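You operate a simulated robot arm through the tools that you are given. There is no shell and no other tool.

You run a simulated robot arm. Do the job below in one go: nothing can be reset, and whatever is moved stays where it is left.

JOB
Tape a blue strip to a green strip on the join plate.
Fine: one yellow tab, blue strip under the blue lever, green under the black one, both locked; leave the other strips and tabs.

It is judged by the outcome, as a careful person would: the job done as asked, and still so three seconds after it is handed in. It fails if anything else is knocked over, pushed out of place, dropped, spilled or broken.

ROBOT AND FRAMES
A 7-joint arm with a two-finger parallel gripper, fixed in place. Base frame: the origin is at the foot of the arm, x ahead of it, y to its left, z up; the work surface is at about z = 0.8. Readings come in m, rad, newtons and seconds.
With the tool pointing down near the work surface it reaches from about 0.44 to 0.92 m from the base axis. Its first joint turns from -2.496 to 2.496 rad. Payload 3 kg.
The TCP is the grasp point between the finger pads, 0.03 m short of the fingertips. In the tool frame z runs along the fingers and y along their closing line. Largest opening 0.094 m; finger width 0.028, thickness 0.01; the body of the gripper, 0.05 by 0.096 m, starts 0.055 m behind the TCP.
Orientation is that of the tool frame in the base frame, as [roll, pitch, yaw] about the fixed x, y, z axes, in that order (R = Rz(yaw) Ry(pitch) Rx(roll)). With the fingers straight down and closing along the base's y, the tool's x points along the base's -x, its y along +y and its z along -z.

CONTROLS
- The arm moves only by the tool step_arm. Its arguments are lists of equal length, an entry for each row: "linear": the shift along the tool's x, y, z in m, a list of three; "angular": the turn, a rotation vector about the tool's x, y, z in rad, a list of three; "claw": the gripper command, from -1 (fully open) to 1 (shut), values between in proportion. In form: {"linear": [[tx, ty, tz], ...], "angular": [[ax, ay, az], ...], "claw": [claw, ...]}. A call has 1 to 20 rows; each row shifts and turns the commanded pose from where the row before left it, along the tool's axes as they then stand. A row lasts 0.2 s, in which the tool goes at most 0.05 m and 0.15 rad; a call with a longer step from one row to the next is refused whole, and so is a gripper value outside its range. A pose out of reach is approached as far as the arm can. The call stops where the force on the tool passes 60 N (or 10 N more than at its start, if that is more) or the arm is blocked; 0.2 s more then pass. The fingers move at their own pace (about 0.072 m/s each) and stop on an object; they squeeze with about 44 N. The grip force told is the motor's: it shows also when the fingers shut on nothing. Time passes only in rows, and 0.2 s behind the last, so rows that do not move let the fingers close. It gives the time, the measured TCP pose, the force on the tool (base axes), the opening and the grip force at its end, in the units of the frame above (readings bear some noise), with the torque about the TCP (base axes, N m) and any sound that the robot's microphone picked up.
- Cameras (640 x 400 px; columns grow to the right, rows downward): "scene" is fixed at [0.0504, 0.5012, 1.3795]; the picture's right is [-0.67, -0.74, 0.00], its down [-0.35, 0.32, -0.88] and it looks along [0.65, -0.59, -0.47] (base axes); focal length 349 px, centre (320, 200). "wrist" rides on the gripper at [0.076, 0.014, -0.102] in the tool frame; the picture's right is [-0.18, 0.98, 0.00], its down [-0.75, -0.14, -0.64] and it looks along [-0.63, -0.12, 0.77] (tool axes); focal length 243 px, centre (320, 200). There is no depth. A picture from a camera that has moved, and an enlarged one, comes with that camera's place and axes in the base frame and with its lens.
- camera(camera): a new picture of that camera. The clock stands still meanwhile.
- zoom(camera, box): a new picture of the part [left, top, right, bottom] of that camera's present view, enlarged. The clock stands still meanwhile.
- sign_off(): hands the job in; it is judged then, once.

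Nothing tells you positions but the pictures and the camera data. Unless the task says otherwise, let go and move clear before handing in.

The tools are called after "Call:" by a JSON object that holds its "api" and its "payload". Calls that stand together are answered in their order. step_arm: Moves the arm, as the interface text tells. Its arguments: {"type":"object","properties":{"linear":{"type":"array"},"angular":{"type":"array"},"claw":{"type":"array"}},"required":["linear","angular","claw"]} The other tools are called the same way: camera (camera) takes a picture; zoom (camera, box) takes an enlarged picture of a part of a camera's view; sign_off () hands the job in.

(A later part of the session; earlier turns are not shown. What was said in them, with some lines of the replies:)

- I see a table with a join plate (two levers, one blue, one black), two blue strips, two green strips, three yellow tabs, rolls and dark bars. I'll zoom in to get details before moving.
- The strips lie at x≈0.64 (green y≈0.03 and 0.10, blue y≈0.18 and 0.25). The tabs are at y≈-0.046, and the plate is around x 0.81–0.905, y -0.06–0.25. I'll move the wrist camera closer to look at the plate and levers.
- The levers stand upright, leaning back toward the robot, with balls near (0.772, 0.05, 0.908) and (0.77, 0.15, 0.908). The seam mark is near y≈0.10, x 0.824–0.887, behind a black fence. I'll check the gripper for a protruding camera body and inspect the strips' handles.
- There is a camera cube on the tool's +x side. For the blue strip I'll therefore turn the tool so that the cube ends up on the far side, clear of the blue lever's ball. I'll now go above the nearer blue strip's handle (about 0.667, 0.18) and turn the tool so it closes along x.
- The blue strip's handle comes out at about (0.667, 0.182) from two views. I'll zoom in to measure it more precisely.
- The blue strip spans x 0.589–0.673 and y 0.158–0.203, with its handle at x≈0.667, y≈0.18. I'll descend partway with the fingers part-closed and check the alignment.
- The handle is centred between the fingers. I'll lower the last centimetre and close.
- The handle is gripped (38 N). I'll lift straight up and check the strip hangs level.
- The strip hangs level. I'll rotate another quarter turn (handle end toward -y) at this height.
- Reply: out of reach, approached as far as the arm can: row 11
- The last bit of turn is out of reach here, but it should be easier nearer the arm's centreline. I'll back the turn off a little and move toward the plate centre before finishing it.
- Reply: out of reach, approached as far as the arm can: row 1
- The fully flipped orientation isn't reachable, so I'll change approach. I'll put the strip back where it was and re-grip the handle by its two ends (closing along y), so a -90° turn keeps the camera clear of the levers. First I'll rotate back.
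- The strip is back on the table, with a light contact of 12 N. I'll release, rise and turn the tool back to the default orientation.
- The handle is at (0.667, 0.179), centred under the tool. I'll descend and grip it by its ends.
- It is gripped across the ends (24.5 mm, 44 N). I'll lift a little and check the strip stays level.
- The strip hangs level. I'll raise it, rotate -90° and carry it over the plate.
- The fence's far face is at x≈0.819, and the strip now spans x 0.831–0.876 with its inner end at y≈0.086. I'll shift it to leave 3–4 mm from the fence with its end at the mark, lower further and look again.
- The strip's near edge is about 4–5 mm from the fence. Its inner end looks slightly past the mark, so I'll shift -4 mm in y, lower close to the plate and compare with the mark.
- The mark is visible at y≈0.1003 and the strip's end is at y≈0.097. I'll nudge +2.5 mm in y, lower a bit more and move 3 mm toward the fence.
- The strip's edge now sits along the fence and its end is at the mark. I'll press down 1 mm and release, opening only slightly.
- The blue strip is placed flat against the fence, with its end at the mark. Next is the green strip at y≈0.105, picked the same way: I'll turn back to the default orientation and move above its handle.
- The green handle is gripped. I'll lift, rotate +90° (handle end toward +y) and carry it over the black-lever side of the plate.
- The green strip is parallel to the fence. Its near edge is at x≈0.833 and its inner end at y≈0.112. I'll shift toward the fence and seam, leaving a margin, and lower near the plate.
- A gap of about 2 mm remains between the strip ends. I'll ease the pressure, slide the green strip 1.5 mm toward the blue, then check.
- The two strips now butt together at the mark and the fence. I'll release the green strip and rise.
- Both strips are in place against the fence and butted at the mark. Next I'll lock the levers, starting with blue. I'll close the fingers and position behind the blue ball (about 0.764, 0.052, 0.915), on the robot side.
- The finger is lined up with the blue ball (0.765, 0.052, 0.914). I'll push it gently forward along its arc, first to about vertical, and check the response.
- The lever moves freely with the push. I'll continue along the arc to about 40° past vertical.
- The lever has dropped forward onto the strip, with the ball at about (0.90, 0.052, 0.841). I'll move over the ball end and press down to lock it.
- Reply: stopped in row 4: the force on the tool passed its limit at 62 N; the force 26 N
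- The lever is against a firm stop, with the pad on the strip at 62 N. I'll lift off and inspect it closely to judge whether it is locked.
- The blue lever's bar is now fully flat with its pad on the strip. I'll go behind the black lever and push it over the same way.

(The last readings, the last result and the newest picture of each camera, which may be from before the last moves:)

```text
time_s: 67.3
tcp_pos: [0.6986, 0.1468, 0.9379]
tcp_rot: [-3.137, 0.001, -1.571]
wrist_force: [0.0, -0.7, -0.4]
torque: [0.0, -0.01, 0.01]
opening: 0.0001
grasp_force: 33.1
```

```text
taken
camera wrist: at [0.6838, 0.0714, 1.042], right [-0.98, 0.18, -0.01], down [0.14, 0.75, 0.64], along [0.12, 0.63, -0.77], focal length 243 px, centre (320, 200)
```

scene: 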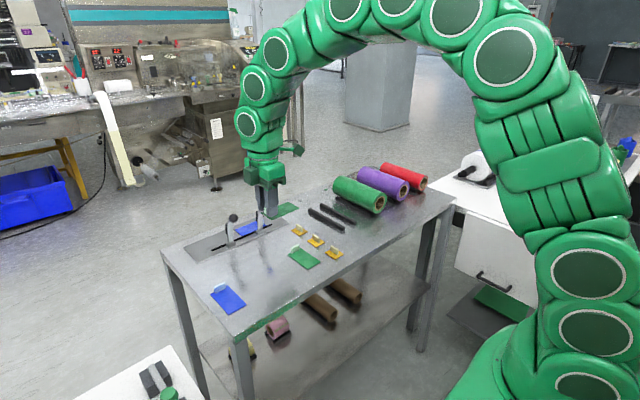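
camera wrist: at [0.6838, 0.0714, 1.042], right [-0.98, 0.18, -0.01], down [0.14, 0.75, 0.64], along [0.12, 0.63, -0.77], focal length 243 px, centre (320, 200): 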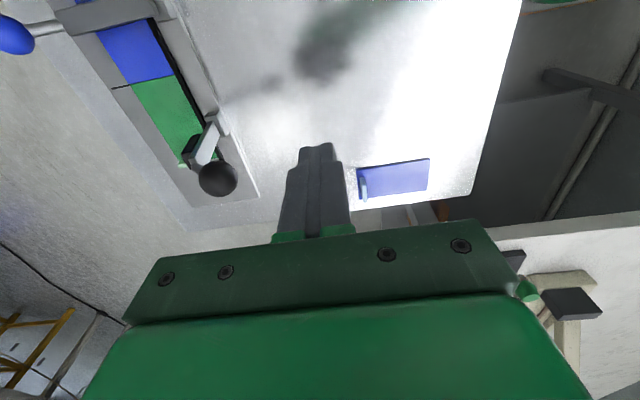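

Call:
{"api": "step_arm", "payload": {"linear": [[-0.001, -0.03, 0], [0, -0.01, 0], [0, -0.01, 0], [0, -0.015, -0.0063], [0, -0.01, -0.001], [0, -0.009, -0.001], [0, -0.0095, 0.001], [0, -0.0095, 0.001], [0, -0.009, 0.0025], [0, -0.009, 0.0025], [0, -0.00875, 0.0038], [0, -0.00875, 0.0038], [0, -0.00775, 0.0055], [0, -0.00775, 0.0055], [0, 0, 0]], "angular": [[0, 0, 0], [0, 0, 0], [0, 0, 0], [0, 0, 0], [0, 0, 0], [0, 0, 0], [0, 0, 0], [0, 0, 0], [0, 0, 0], [0, 0, 0], [0, 0, 0], [0, 0, 0], [0, 0, 0], [0, 0, 0], [0, 0, 0]], "claw": [1, 1, 1, 1, 1, 1, 1, 1, 1, 1, 1, 1, 1, 1, 1]}}

Call:
{"api": "camera", "payload": {"camera": "wrist"}}

Call:
{"api": "zoom", "payload": {"camera": "scene", "box": [190, 170, 290, 250]}}

```text
time_s: 70.5
tcp_pos: [0.8538, 0.1477, 0.9236]
tcp_rot: [-3.135, 0.0, -1.568]
wrist_force: [1.1, 0.3, 0.3]
torque: [-0.02, -0.05, 0.0]
opening: 0.0
grasp_force: 33.2
```

```text
taken
camera wrist: at [0.8385, 0.0721, 1.0253], right [-0.98, 0.18, -0.01], down [0.14, 0.75, 0.64], along [0.12, 0.63, -0.77], focal length 243 px, centre (320, 200)
```

wrist: 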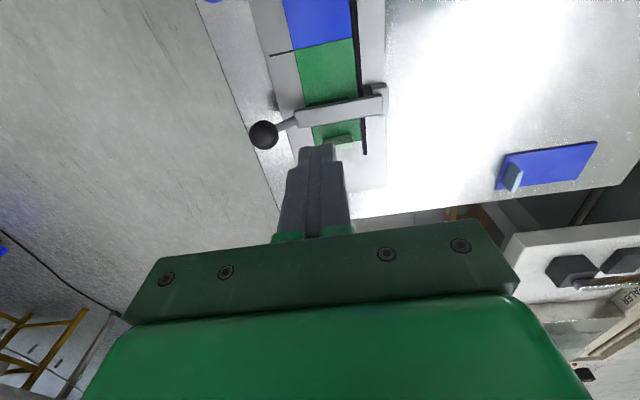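

```text
5.00 times, centred on (240, 210) of scene
camera zoom: at [0.0504, 0.5012, 1.3795], right [-0.67, -0.74, 0.0], down [-0.35, 0.32, -0.88], along [0.65, -0.59, -0.47], focal length 1745 px, centre (720, 150)
```

zoom: 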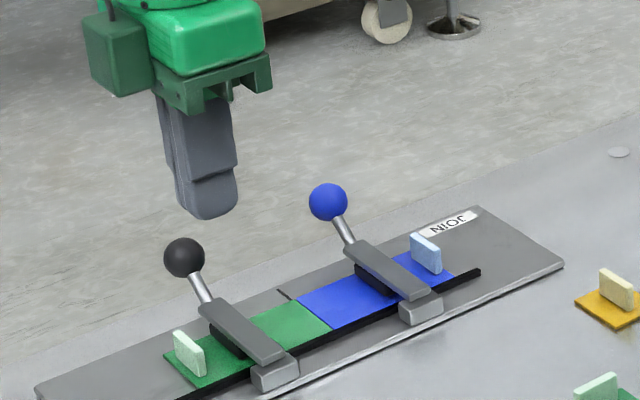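

Both levers are down. I'll press on the black ball as well to make sure it is fully seated.

Call:
{"api": "step_arm", "payload": {"linear": [[0, -0.02, 0], [0, -0.02, 0], [0, 0, 0.015], [0, 0, 0.015], [0, 0, 0.005], [0, 0, 0.003], [0, 0, 0.003], [0, 0, 0]], "angular": [[0, 0, 0], [0, 0, 0], [0, 0, 0], [0, 0, 0], [0, 0, 0], [0, 0, 0], [0, 0, 0], [0, 0, 0]], "claw": [1, 1, 1, 1, 1, 1, 1, 1]}}

Call:
{"api": "zoom", "payload": {"camera": "scene", "box": [190, 170, 290, 250]}}

```text
time_s: 72.3
tcp_pos: [0.893, 0.1485, 0.8834]
tcp_rot: [-3.134, 0.0, -1.573]
wrist_force: [0.1, -1.8, 9.8]
torque: [-0.06, -0.04, -0.02]
opening: 0.0001
grasp_force: 33.6
```

```text
5.00 times, centred on (240, 210) of scene
camera zoom: at [0.0504, 0.5012, 1.3795], right [-0.67, -0.74, 0.0], down [-0.35, 0.32, -0.88], along [0.65, -0.59, -0.47], focal length 1745 px, centre (720, 150)
```

zoom: 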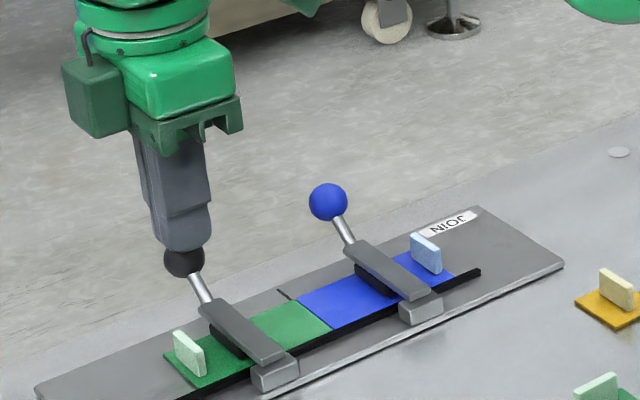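

Call:
{"api": "step_arm", "payload": {"linear": [[0, 0, 0.0015], [0, 0, 0.0015], [0, 0, 0]], "angular": [[0, 0, 0], [0, 0, 0], [0, 0, 0]], "claw": [1, 1, 1]}}

```text
time_s: 73.1
tcp_pos: [0.8929, 0.1489, 0.882]
tcp_rot: [-3.129, 0.001, -1.572]
wrist_force: [5.6, -5.7, 41.3]
torque: [-0.2, -0.41, 0.01]
opening: 0.0
grasp_force: 33.0
```

It is firm at 41 N, so both levers are fully seated. I'll rise, turn the tool back to default and go over to the nearest yellow tab (about 0.741, -0.046).

Call:
{"api": "step_arm", "payload": {"linear": [[0, 0, -0.02], [0, 0, -0.04], [0, 0, -0.045], [0, 0, 0], [0, 0, 0], [0, 0, 0], [0, 0, 0], [0, 0, 0], [0, 0, 0], [0, 0, 0], [0, 0, 0], [0, 0, 0], [0, 0, 0], [0, 0, 0], [0, 0, 0]], "angular": [[0, 0, 0], [0, 0, 0], [0, 0, 0], [0, 0, 0.1428], [0, 0, 0.1428], [0, 0, 0.1428], [0, 0, 0.1428], [0, 0, 0.1428], [0, 0, 0.1428], [0, 0, 0.1428], [0, 0, 0.1428], [0, 0, 0.1428], [0, 0, 0.1428], [0, 0, 0.1428], [0, 0, 0]], "claw": [1, 1, 1, 0.3, 0.3, 0.3, 0.3, 0.3, 0.3, 0.3, 0.3, 0.3, 0.3, 0.3, 0.3]}}

Call:
{"api": "camera", "payload": {"camera": "wrist"}}

Call:
{"api": "zoom", "payload": {"camera": "scene", "box": [190, 190, 290, 250]}}

```text
time_s: 76.3
tcp_pos: [0.888, 0.1493, 0.9597]
tcp_rot: [3.14, 0.006, 3.139]
wrist_force: [0.8, -0.8, -0.1]
torque: [-0.02, 0.01, 0.0]
opening: 0.0331
grasp_force: 0.0
out of reach, approached as far as the arm can: row 3
```

```text
taken
camera wrist: at [0.8113, 0.1644, 1.0622], right [0.19, 0.98, 0.0], down [0.75, -0.14, 0.65], along [0.64, -0.12, -0.76], focal length 243 px, centre (320, 200)
```

wrist: 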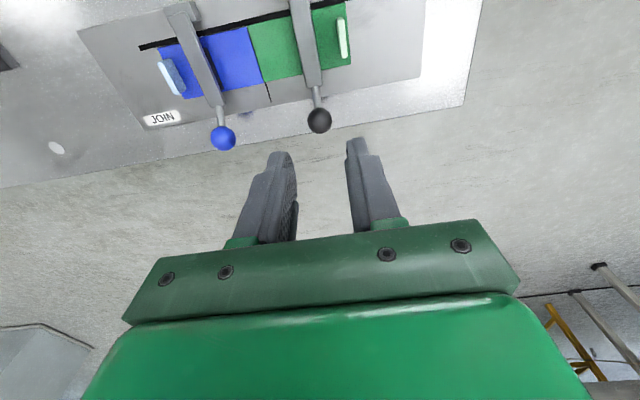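

```text
6.40 times, centred on (240, 220) of scene
camera zoom: at [0.0504, 0.5012, 1.3795], right [-0.67, -0.74, 0.0], down [-0.35, 0.32, -0.88], along [0.65, -0.59, -0.47], focal length 2233 px, centre (832, 72)
```

zoom: 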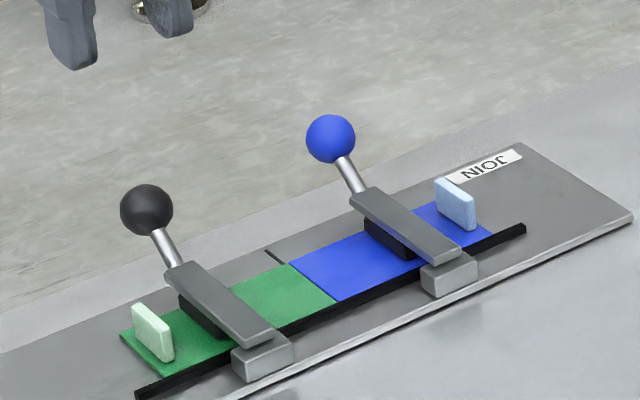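

Call:
{"api": "zoom", "payload": {"camera": "wrist", "box": [120, 0, 400, 160]}}

```text
2.29 times, centred on (260, 80) of wrist
camera zoom: at [0.8113, 0.1644, 1.0622], right [0.19, 0.98, 0.0], down [0.75, -0.14, 0.65], along [0.64, -0.12, -0.76], focal length 555 px, centre (457, 474)
```

zoom: 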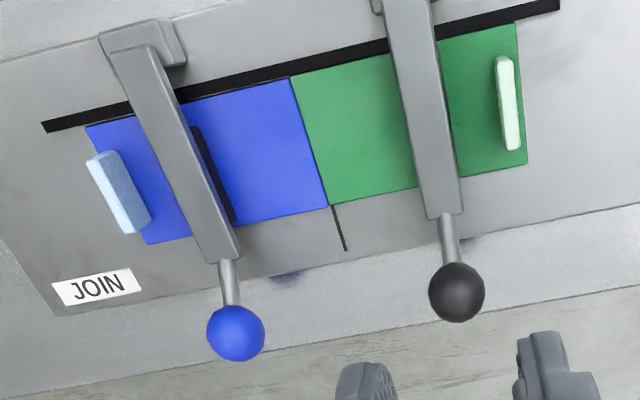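

Both strips are squarely butted and clamped under their levers. Now I'll move to the nearest yellow tab.

Call:
{"api": "step_arm", "payload": {"linear": [[0.0245, -0.0325, 0], [0.0245, -0.0325, 0], [0.0245, -0.0325, 0], [0.0245, -0.0325, 0], [0.0245, -0.0325, 0], [0.0245, -0.0325, 0], [0, 0, 0.03], [0, 0, 0.03], [0, 0, 0]], "angular": [[0, 0.006, 0], [0, 0, 0], [0, 0, 0], [0, 0, 0], [0, 0, 0], [0, 0, 0], [0, 0, 0], [0, 0, 0], [0, 0, 0]], "claw": [0.3, 0.3, 0.3, 0.3, 0.3, 0.3, 0.3, 0.3, 0.3]}}

Call:
{"api": "camera", "payload": {"camera": "wrist"}}

Call:
{"api": "zoom", "payload": {"camera": "wrist", "box": [220, 70, 420, 210]}}

```text
time_s: 78.3
tcp_pos: [0.7407, -0.045, 0.9011]
tcp_rot: [3.141, 0.0, 3.141]
wrist_force: [0.5, 0.0, -0.1]
torque: [0.01, -0.02, 0.02]
opening: 0.0329
grasp_force: 0.0
```

```text
taken
camera wrist: at [0.6654, -0.0306, 1.0037], right [0.18, 0.98, 0.0], down [0.75, -0.14, 0.64], along [0.63, -0.12, -0.77], focal length 243 px, centre (320, 200)
```

wrist: 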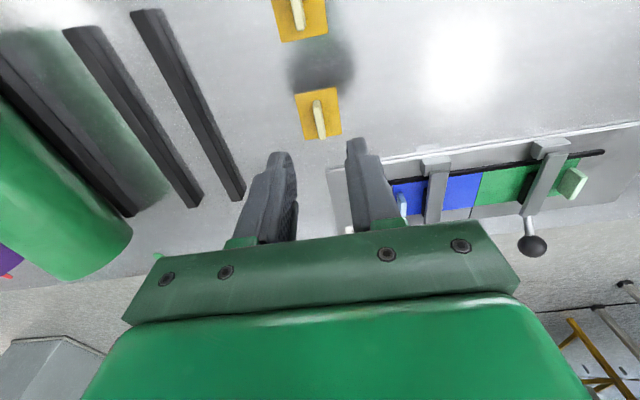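

```text
2.86 times, centred on (320, 140) of wrist
camera zoom: at [0.6654, -0.0306, 1.0037], right [0.18, 0.98, 0.0], down [0.75, -0.14, 0.64], along [0.63, -0.12, -0.77], focal length 693 px, centre (320, 371)
```

zoom: 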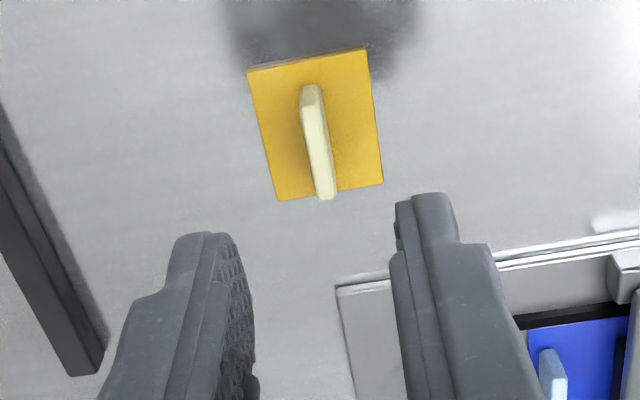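

The tab spans x 0.721–0.761 and y -0.0615 to -0.028, with its handle along x at y≈-0.045, right under the tool. I'll descend and grip it.

Call:
{"api": "step_arm", "payload": {"linear": [[0, 0, 0.03], [0, 0, 0.02], [0, 0, 0.01], [0, 0, 0.003], [0, 0, 0]], "angular": [[0, 0, 0], [0, 0, 0], [0, 0, 0], [0, 0, 0], [0, 0, 0]], "claw": [0.3, 0.3, 0.3, 0.3, 0.3]}}

Call:
{"api": "zoom", "payload": {"camera": "wrist", "box": [220, 100, 420, 240]}}

Call:
{"api": "zoom", "payload": {"camera": "scene", "box": [270, 190, 350, 260]}}

```text
time_s: 79.5
tcp_pos: [0.7401, -0.0467, 0.8377]
tcp_rot: [3.141, 0.0, -3.141]
wrist_force: [-0.9, -0.3, 1.2]
torque: [-0.01, 0.01, 0.0]
opening: 0.0329
grasp_force: 0.0
```

```text
2.86 times, centred on (320, 170) of wrist
camera zoom: at [0.6653, -0.0312, 0.94], right [0.18, 0.98, 0.0], down [0.75, -0.14, 0.64], along [0.63, -0.12, -0.77], focal length 693 px, centre (320, 286)
```

zoom: 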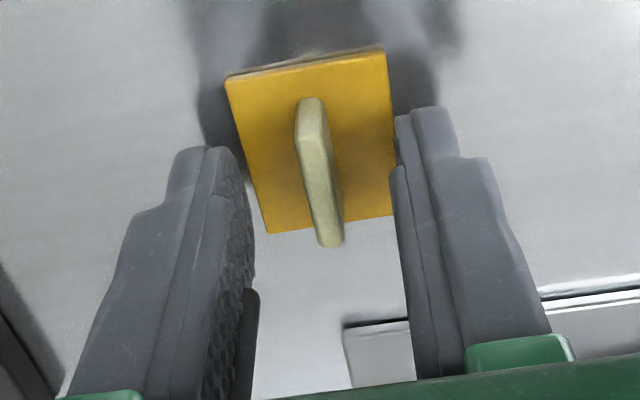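

```text
5.71 times, centred on (310, 225) of scene
camera zoom: at [0.0504, 0.5012, 1.3795], right [-0.67, -0.74, 0.0], down [-0.35, 0.32, -0.88], along [0.65, -0.59, -0.47], focal length 1994 px, centre (377, 57)
```

zoom: 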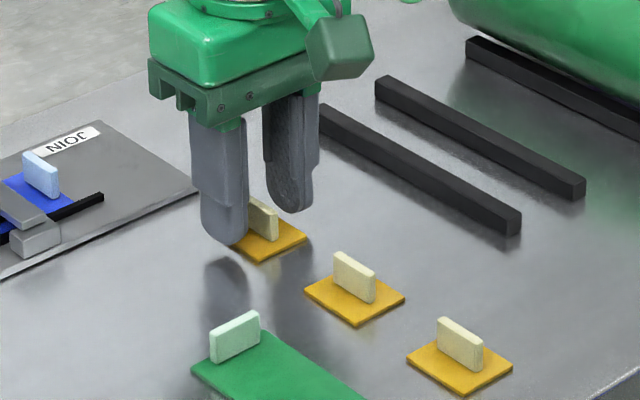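

Call:
{"api": "step_arm", "payload": {"linear": [[0, 0, 0], [0, 0, 0], [0, 0, 0], [0, 0, 0]], "angular": [[0, 0, 0], [0, 0, 0], [0, 0, 0], [0, 0, 0]], "claw": [0.7, 1, 1, 1]}}

Call:
{"api": "step_arm", "payload": {"linear": [[0, 0, -0.005], [0, 0, -0.015], [0, 0, -0.03], [0, 0, 0]], "angular": [[0, 0, 0], [0, 0, 0], [0, 0, 0], [0, 0, 0]], "claw": [1, 1, 1, 1]}}

Call:
{"api": "zoom", "payload": {"camera": "wrist", "box": [220, 100, 420, 240]}}

Call:
{"api": "zoom", "payload": {"camera": "scene", "box": [260, 170, 360, 260]}}

```text
time_s: 80.5
tcp_pos: [0.7417, -0.0448, 0.8368]
tcp_rot: [3.142, -0.001, -3.142]
wrist_force: [-0.1, -0.7, 0.2]
torque: [0.02, -0.01, -0.02]
opening: 0.0009
grasp_force: 35.7
```

```text
time_s: 81.5
tcp_pos: [0.7426, -0.0447, 0.8874]
tcp_rot: [-3.141, 0.0, 3.141]
wrist_force: [-0.4, -0.1, -0.5]
torque: [0.0, -0.01, 0.02]
opening: 0.0005
grasp_force: 35.9
```

```text
2.86 times, centred on (320, 170) of wrist
camera zoom: at [0.6669, -0.0302, 0.9904], right [0.18, 0.98, 0.0], down [0.75, -0.14, 0.64], along [0.63, -0.12, -0.77], focal length 693 px, centre (320, 286)
```

zoom: 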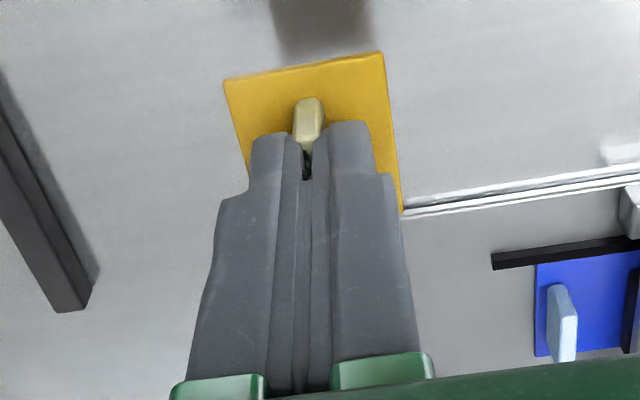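

```text
4.44 times, centred on (310, 215) of scene
camera zoom: at [0.0504, 0.5012, 1.3795], right [-0.67, -0.74, 0.0], down [-0.35, 0.32, -0.88], along [0.65, -0.59, -0.47], focal length 1551 px, centre (364, 133)
```

zoom: 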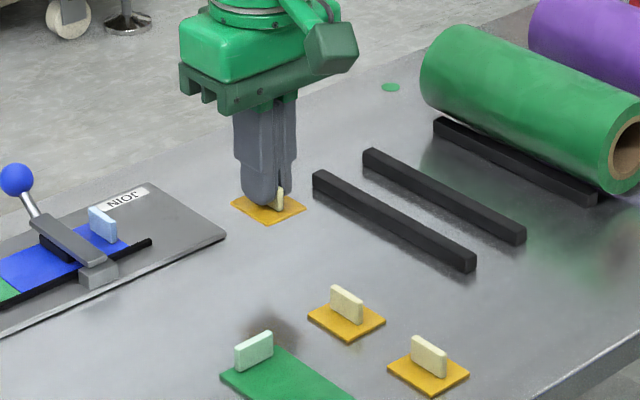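

The tab is held level. I'll carry it over the seam at about (0.8425, 0.0995).

Call:
{"api": "step_arm", "payload": {"linear": [[0, 0, -0.043], [-0.0203, 0.02884, 0], [-0.0203, 0.02884, 0], [-0.0203, 0.02884, 0], [-0.0203, 0.02884, 0], [-0.0203, 0.02884, 0], [0, 0, 0.03], [0, 0, 0.015], [0, 0, 0]], "angular": [[0, 0, 0], [0, 0, 0], [0, 0, 0], [0, 0, 0], [0, 0, 0], [0, 0, 0], [0, 0, 0], [0, 0, 0], [0, 0, 0]], "claw": [1, 1, 1, 1, 1, 1, 1, 1, 1]}}

Call:
{"api": "zoom", "payload": {"camera": "wrist", "box": [200, 80, 440, 240]}}

Call:
{"api": "zoom", "payload": {"camera": "scene", "box": [200, 180, 290, 250]}}

```text
time_s: 83.5
tcp_pos: [0.8413, 0.0975, 0.8847]
tcp_rot: [3.14, 0.001, -3.141]
wrist_force: [0.0, 0.0, 0.5]
torque: [0.0, 0.0, 0.01]
opening: 0.0008
grasp_force: 35.8
```

```text
2.50 times, centred on (320, 160) of wrist
camera zoom: at [0.7657, 0.1133, 0.9881], right [0.18, 0.98, 0.0], down [0.75, -0.14, 0.64], along [0.63, -0.12, -0.77], focal length 606 px, centre (320, 300)
```

zoom: 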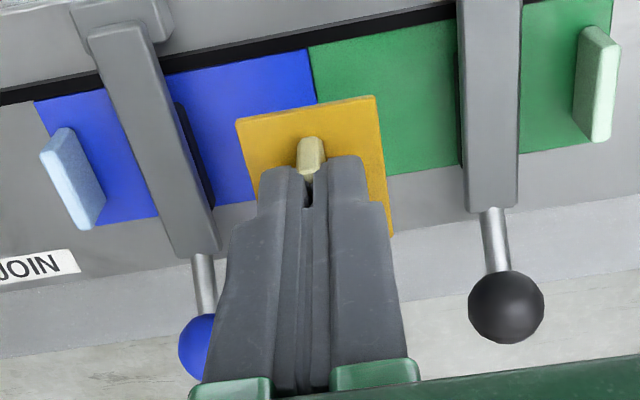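

```text
5.71 times, centred on (245, 215) of scene
camera zoom: at [0.0504, 0.5012, 1.3795], right [-0.67, -0.74, 0.0], down [-0.35, 0.32, -0.88], along [0.65, -0.59, -0.47], focal length 1994 px, centre (749, 114)
```

zoom: 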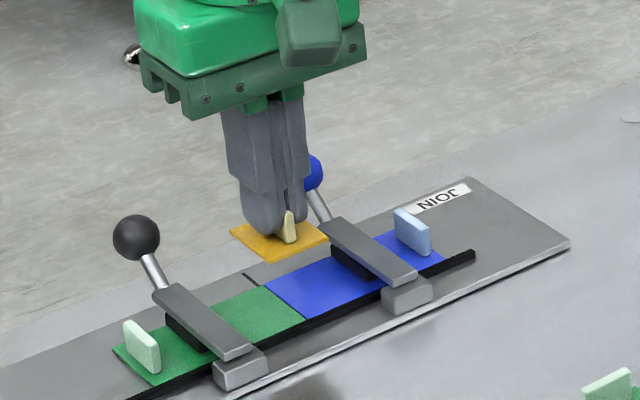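

The tab is centred over the seam (tab centre y≈0.0993, seam y≈0.0997). I'll shift 1.5 mm outward from the fence and lower close to the strips.

Call:
{"api": "step_arm", "payload": {"linear": [[-0.0015, 0.0004, 0.02], [0, 0, 0.012], [0, 0, 0.005], [0, 0, 0]], "angular": [[0, 0, 0], [0, 0, 0], [0, 0, 0], [0, 0, 0]], "claw": [1, 1, 1, 1]}}

Call:
{"api": "zoom", "payload": {"camera": "wrist", "box": [200, 80, 440, 240]}}

Call:
{"api": "zoom", "payload": {"camera": "scene", "box": [215, 195, 279, 243]}}

```text
time_s: 84.5
tcp_pos: [0.8442, 0.0999, 0.8496]
tcp_rot: [3.141, 0.0, -3.139]
wrist_force: [-1.3, -0.8, 0.4]
torque: [0.02, 0.01, 0.01]
opening: 0.0007
grasp_force: 35.9
```

```text
2.50 times, centred on (320, 160) of wrist
camera zoom: at [0.7678, 0.1129, 0.9521], right [0.18, 0.98, 0.0], down [0.75, -0.14, 0.64], along [0.63, -0.12, -0.77], focal length 606 px, centre (320, 300)
```

zoom: 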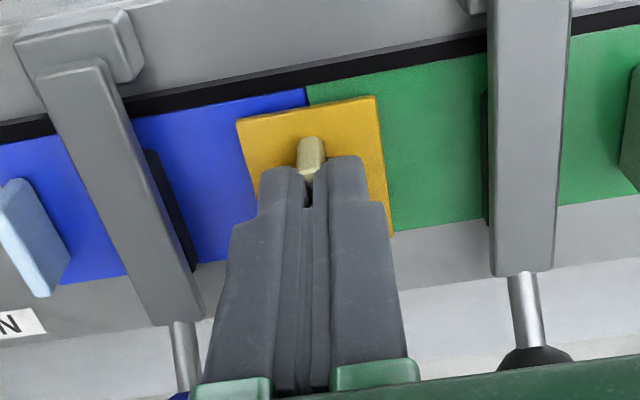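

```text
8.33 times, centred on (247, 219) of scene
camera zoom: at [0.0504, 0.5012, 1.3795], right [-0.67, -0.74, 0.0], down [-0.35, 0.32, -0.88], along [0.65, -0.59, -0.47], focal length 2908 px, centre (928, 42)
```

zoom: 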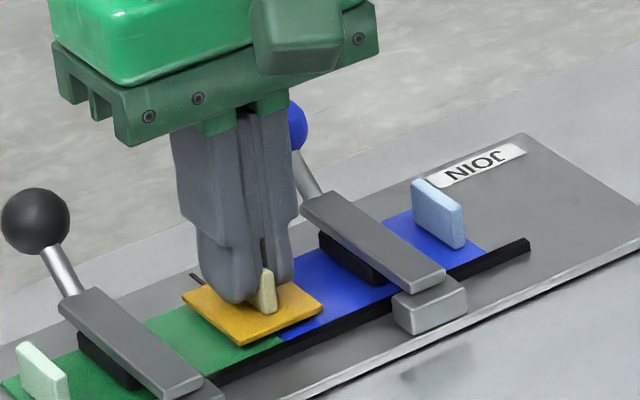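

It is well centred. I'll lower the last few millimetres and press lightly.

Call:
{"api": "step_arm", "payload": {"linear": [[0, 0, 0.003], [0, 0, 0.0015], [0, 0, 0.001], [0, 0, 0]], "angular": [[0, 0, 0], [0, 0, 0], [0, 0, 0], [0, 0, 0]], "claw": [1, 1, 1, 1]}}

```text
time_s: 85.5
tcp_pos: [0.8434, 0.0991, 0.8457]
tcp_rot: [3.139, 0.004, -3.141]
wrist_force: [-2.6, -1.9, 31.9]
torque: [-0.05, 0.12, -0.05]
opening: 0.0006
grasp_force: 35.7
```

Call:
{"api": "zoom", "payload": {"camera": "wrist", "box": [200, 80, 440, 240]}}

Call:
{"api": "zoom", "payload": {"camera": "scene", "box": [222, 205, 270, 241]}}

```text
2.50 times, centred on (320, 160) of wrist
camera zoom: at [0.7678, 0.1132, 0.9472], right [0.18, 0.98, 0.0], down [0.75, -0.14, 0.64], along [0.63, -0.12, -0.76], focal length 606 px, centre (320, 300)
```

zoom: 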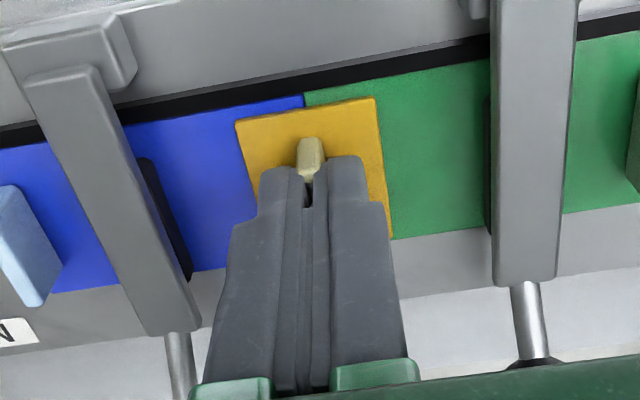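

```text
11.11 times, centred on (246, 223) of scene
camera zoom: at [0.0504, 0.5012, 1.3795], right [-0.67, -0.74, 0.0], down [-0.35, 0.32, -0.88], along [0.65, -0.59, -0.47], focal length 3877 px, centre (1142, -56)
```

zoom: 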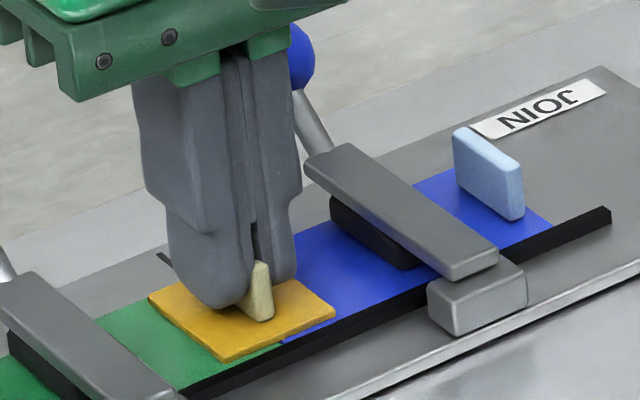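

Call:
{"api": "step_arm", "payload": {"linear": [[0, 0, 0.001], [0, 0, 0], [0, 0, 0], [0, 0, 0], [0, 0, -0.001], [0, 0, 0]], "angular": [[0, 0, 0], [0, 0, 0], [0, 0, 0], [0, 0, 0], [0, 0, 0], [0, 0, 0]], "claw": [1, 1, 1, 1, 1, 1]}}

Call:
{"api": "step_arm", "payload": {"linear": [[0, 0, 0], [0, 0, 0], [0, 0, 0], [0, 0, 0]], "angular": [[0, 0, 0], [0, 0, 0], [0, 0, 0], [0, 0, 0]], "claw": [0.7, 0.5, 0.5, 0.5]}}

Call:
{"api": "zoom", "payload": {"camera": "wrist", "box": [200, 80, 440, 240]}}

```text
time_s: 86.9
tcp_pos: [0.8454, 0.0986, 0.8433]
tcp_rot: [-3.141, 0.0, -3.141]
wrist_force: [3.0, -2.0, 13.6]
torque: [-0.03, -0.17, -0.04]
opening: 0.0005
grasp_force: 35.1
```

```text
time_s: 87.9
tcp_pos: [0.844, 0.0993, 0.8427]
tcp_rot: [3.141, -0.001, -3.14]
wrist_force: [0.1, 0.5, -1.0]
torque: [-0.01, -0.01, 0.01]
opening: 0.0235
grasp_force: 0.1
```

```text
2.50 times, centred on (320, 160) of wrist
camera zoom: at [0.7677, 0.1134, 0.9457], right [0.18, 0.98, 0.0], down [0.75, -0.14, 0.64], along [0.63, -0.12, -0.77], focal length 606 px, centre (320, 300)
```

zoom: 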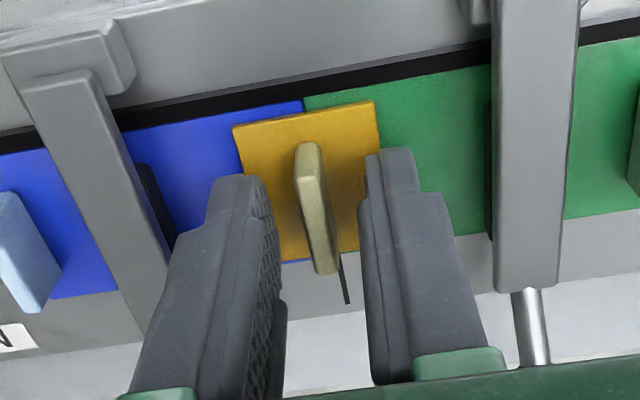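

The tab lies flat across the seam and is released. I'll rise and back off to inspect everything.

Call:
{"api": "step_arm", "payload": {"linear": [[0, 0, -0.01], [0, 0, -0.02], [0, 0, -0.04], [0, 0, -0.04], [0.04, 0, -0.02], [0.045, 0, 0], [0.045, 0, 0], [0, 0, 0]], "angular": [[0, 0, 0], [0, 0, 0], [0, 0, 0], [0, 0, 0], [0, 0, 0], [0, 0, 0], [0, 0, 0], [0, 0, 0]], "claw": [0.5, 0.5, 0.5, 0.5, 0.5, 0.5, 0.5, 0.5]}}

Call:
{"api": "camera", "payload": {"camera": "wrist"}}

Call:
{"api": "camera", "payload": {"camera": "scene"}}

Call:
{"api": "zoom", "payload": {"camera": "scene", "box": [206, 195, 286, 255]}}

```text
time_s: 89.7
tcp_pos: [0.7113, 0.1008, 0.975]
tcp_rot: [-3.141, 0.0, 3.14]
wrist_force: [0.4, 0.7, 0.7]
torque: [0.01, 0.01, 0.02]
opening: 0.0237
grasp_force: 0.0
```

```text
taken
camera wrist: at [0.6355, 0.1153, 1.077], right [0.18, 0.98, 0.0], down [0.75, -0.14, 0.64], along [0.63, -0.12, -0.77], focal length 243 px, centre (320, 200)
```

wrist: 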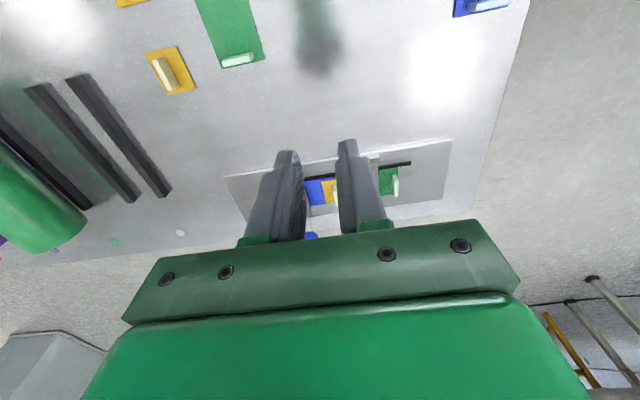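

```text
taken
```

scene: 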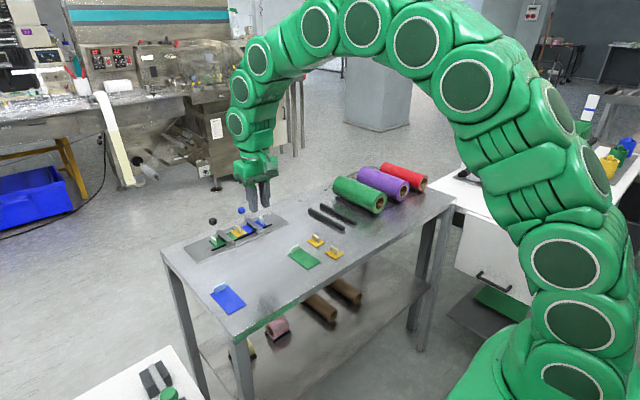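

```text
6.67 times, centred on (246, 225) of scene
camera zoom: at [0.0504, 0.5012, 1.3795], right [-0.67, -0.74, 0.0], down [-0.35, 0.32, -0.88], along [0.65, -0.59, -0.47], focal length 2326 px, centre (813, 33)
```

zoom: 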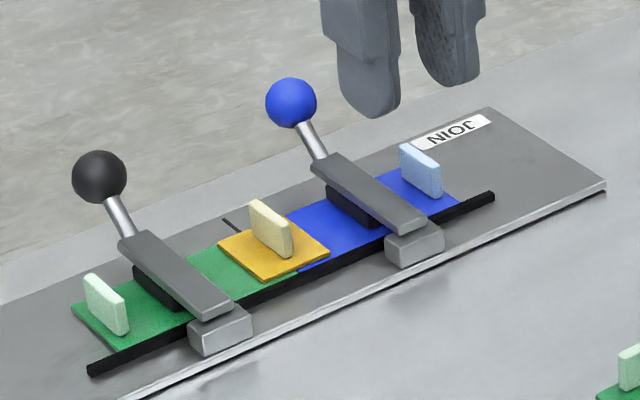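

Everything looks right: blue and green strips butted at the mark, one yellow tab across the seam, and both levers flat with pads on the strips. The other strips and tabs are untouched. I'll retreat clear and take a final look.

Call:
{"api": "step_arm", "payload": {"linear": [[0.03, -0.015, -0.025], [0.03, -0.015, -0.025], [0.03, -0.015, -0.025], [0.03, -0.015, -0.025], [0.03, -0.015, -0.025], [0, 0, 0], [0, 0, 0]], "angular": [[0, 0, 0], [0, 0, 0], [0, 0, 0], [0, 0, 0], [0, 0, 0], [0, 0, 0], [0, 0, 0]], "claw": [0.5, 0, -0.5, -1, -1, -1, -1]}}

Call:
{"api": "camera", "payload": {"camera": "scene"}}

Call:
{"api": "zoom", "payload": {"camera": "wrist", "box": [220, 30, 540, 230]}}

Call:
{"api": "zoom", "payload": {"camera": "scene", "box": [214, 195, 278, 243]}}

```text
time_s: 91.3
tcp_pos: [0.5634, 0.0259, 1.0972]
tcp_rot: [3.14, 0.0, -3.14]
wrist_force: [-0.3, -0.1, 0.0]
torque: [-0.01, -0.02, 0.03]
opening: 0.094
grasp_force: 0.1
```

```text
taken
```

scene: 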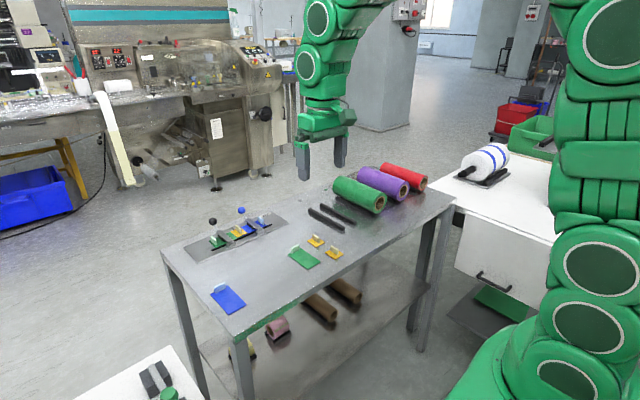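

```text
2.00 times, centred on (380, 130) of wrist
camera zoom: at [0.4873, 0.0397, 1.2005], right [0.18, 0.98, 0.0], down [0.75, -0.14, 0.64], along [0.63, -0.12, -0.77], focal length 485 px, centre (200, 340)
```

zoom: 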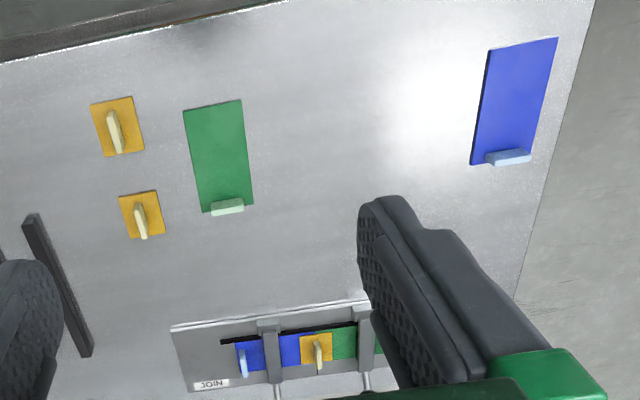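

```text
8.33 times, centred on (246, 219) of scene
camera zoom: at [0.0504, 0.5012, 1.3795], right [-0.67, -0.74, 0.0], down [-0.35, 0.32, -0.88], along [0.65, -0.59, -0.47], focal length 2908 px, centre (937, 42)
```

zoom: 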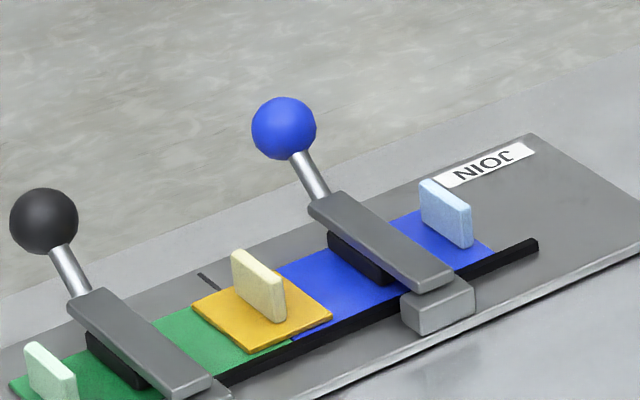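

The work is finished. The blue strip is under the blue lever and the green under the black, both levers are down, and one yellow tab bridges the seam. The arm is clear and nothing else was disturbed, so I'm handing in.

Call:
{"api": "sign_off", "payload": {}}

```text
The job is handed in.
```

The blue and green strips are taped together on the join plate and the job is handed in. I was not told whether it passed.

- **Strips:** the blue strip is under the blue lever and the green strip under the black one. Both sit against the fence, with their ends butted at the centre mark.
- **Tab:** one yellow tab lies flat across the seam. I pressed it down with at least 32 N before letting go.
- **Levers:** both went fully down and did not give when I pressed on them (about 62 N on blue, 41 N on black). I heard no click, so "locked" is my reading of how they sit. I did not try lifting either one.
- **Other pieces:** the remaining blue strip, green strip and two yellow tabs were left alone. The arm finished clear of the table with the gripper open.

I picked the blue strip up twice. My first grip could not be turned far enough, so I set the strip back where it was and gripped it a different way.
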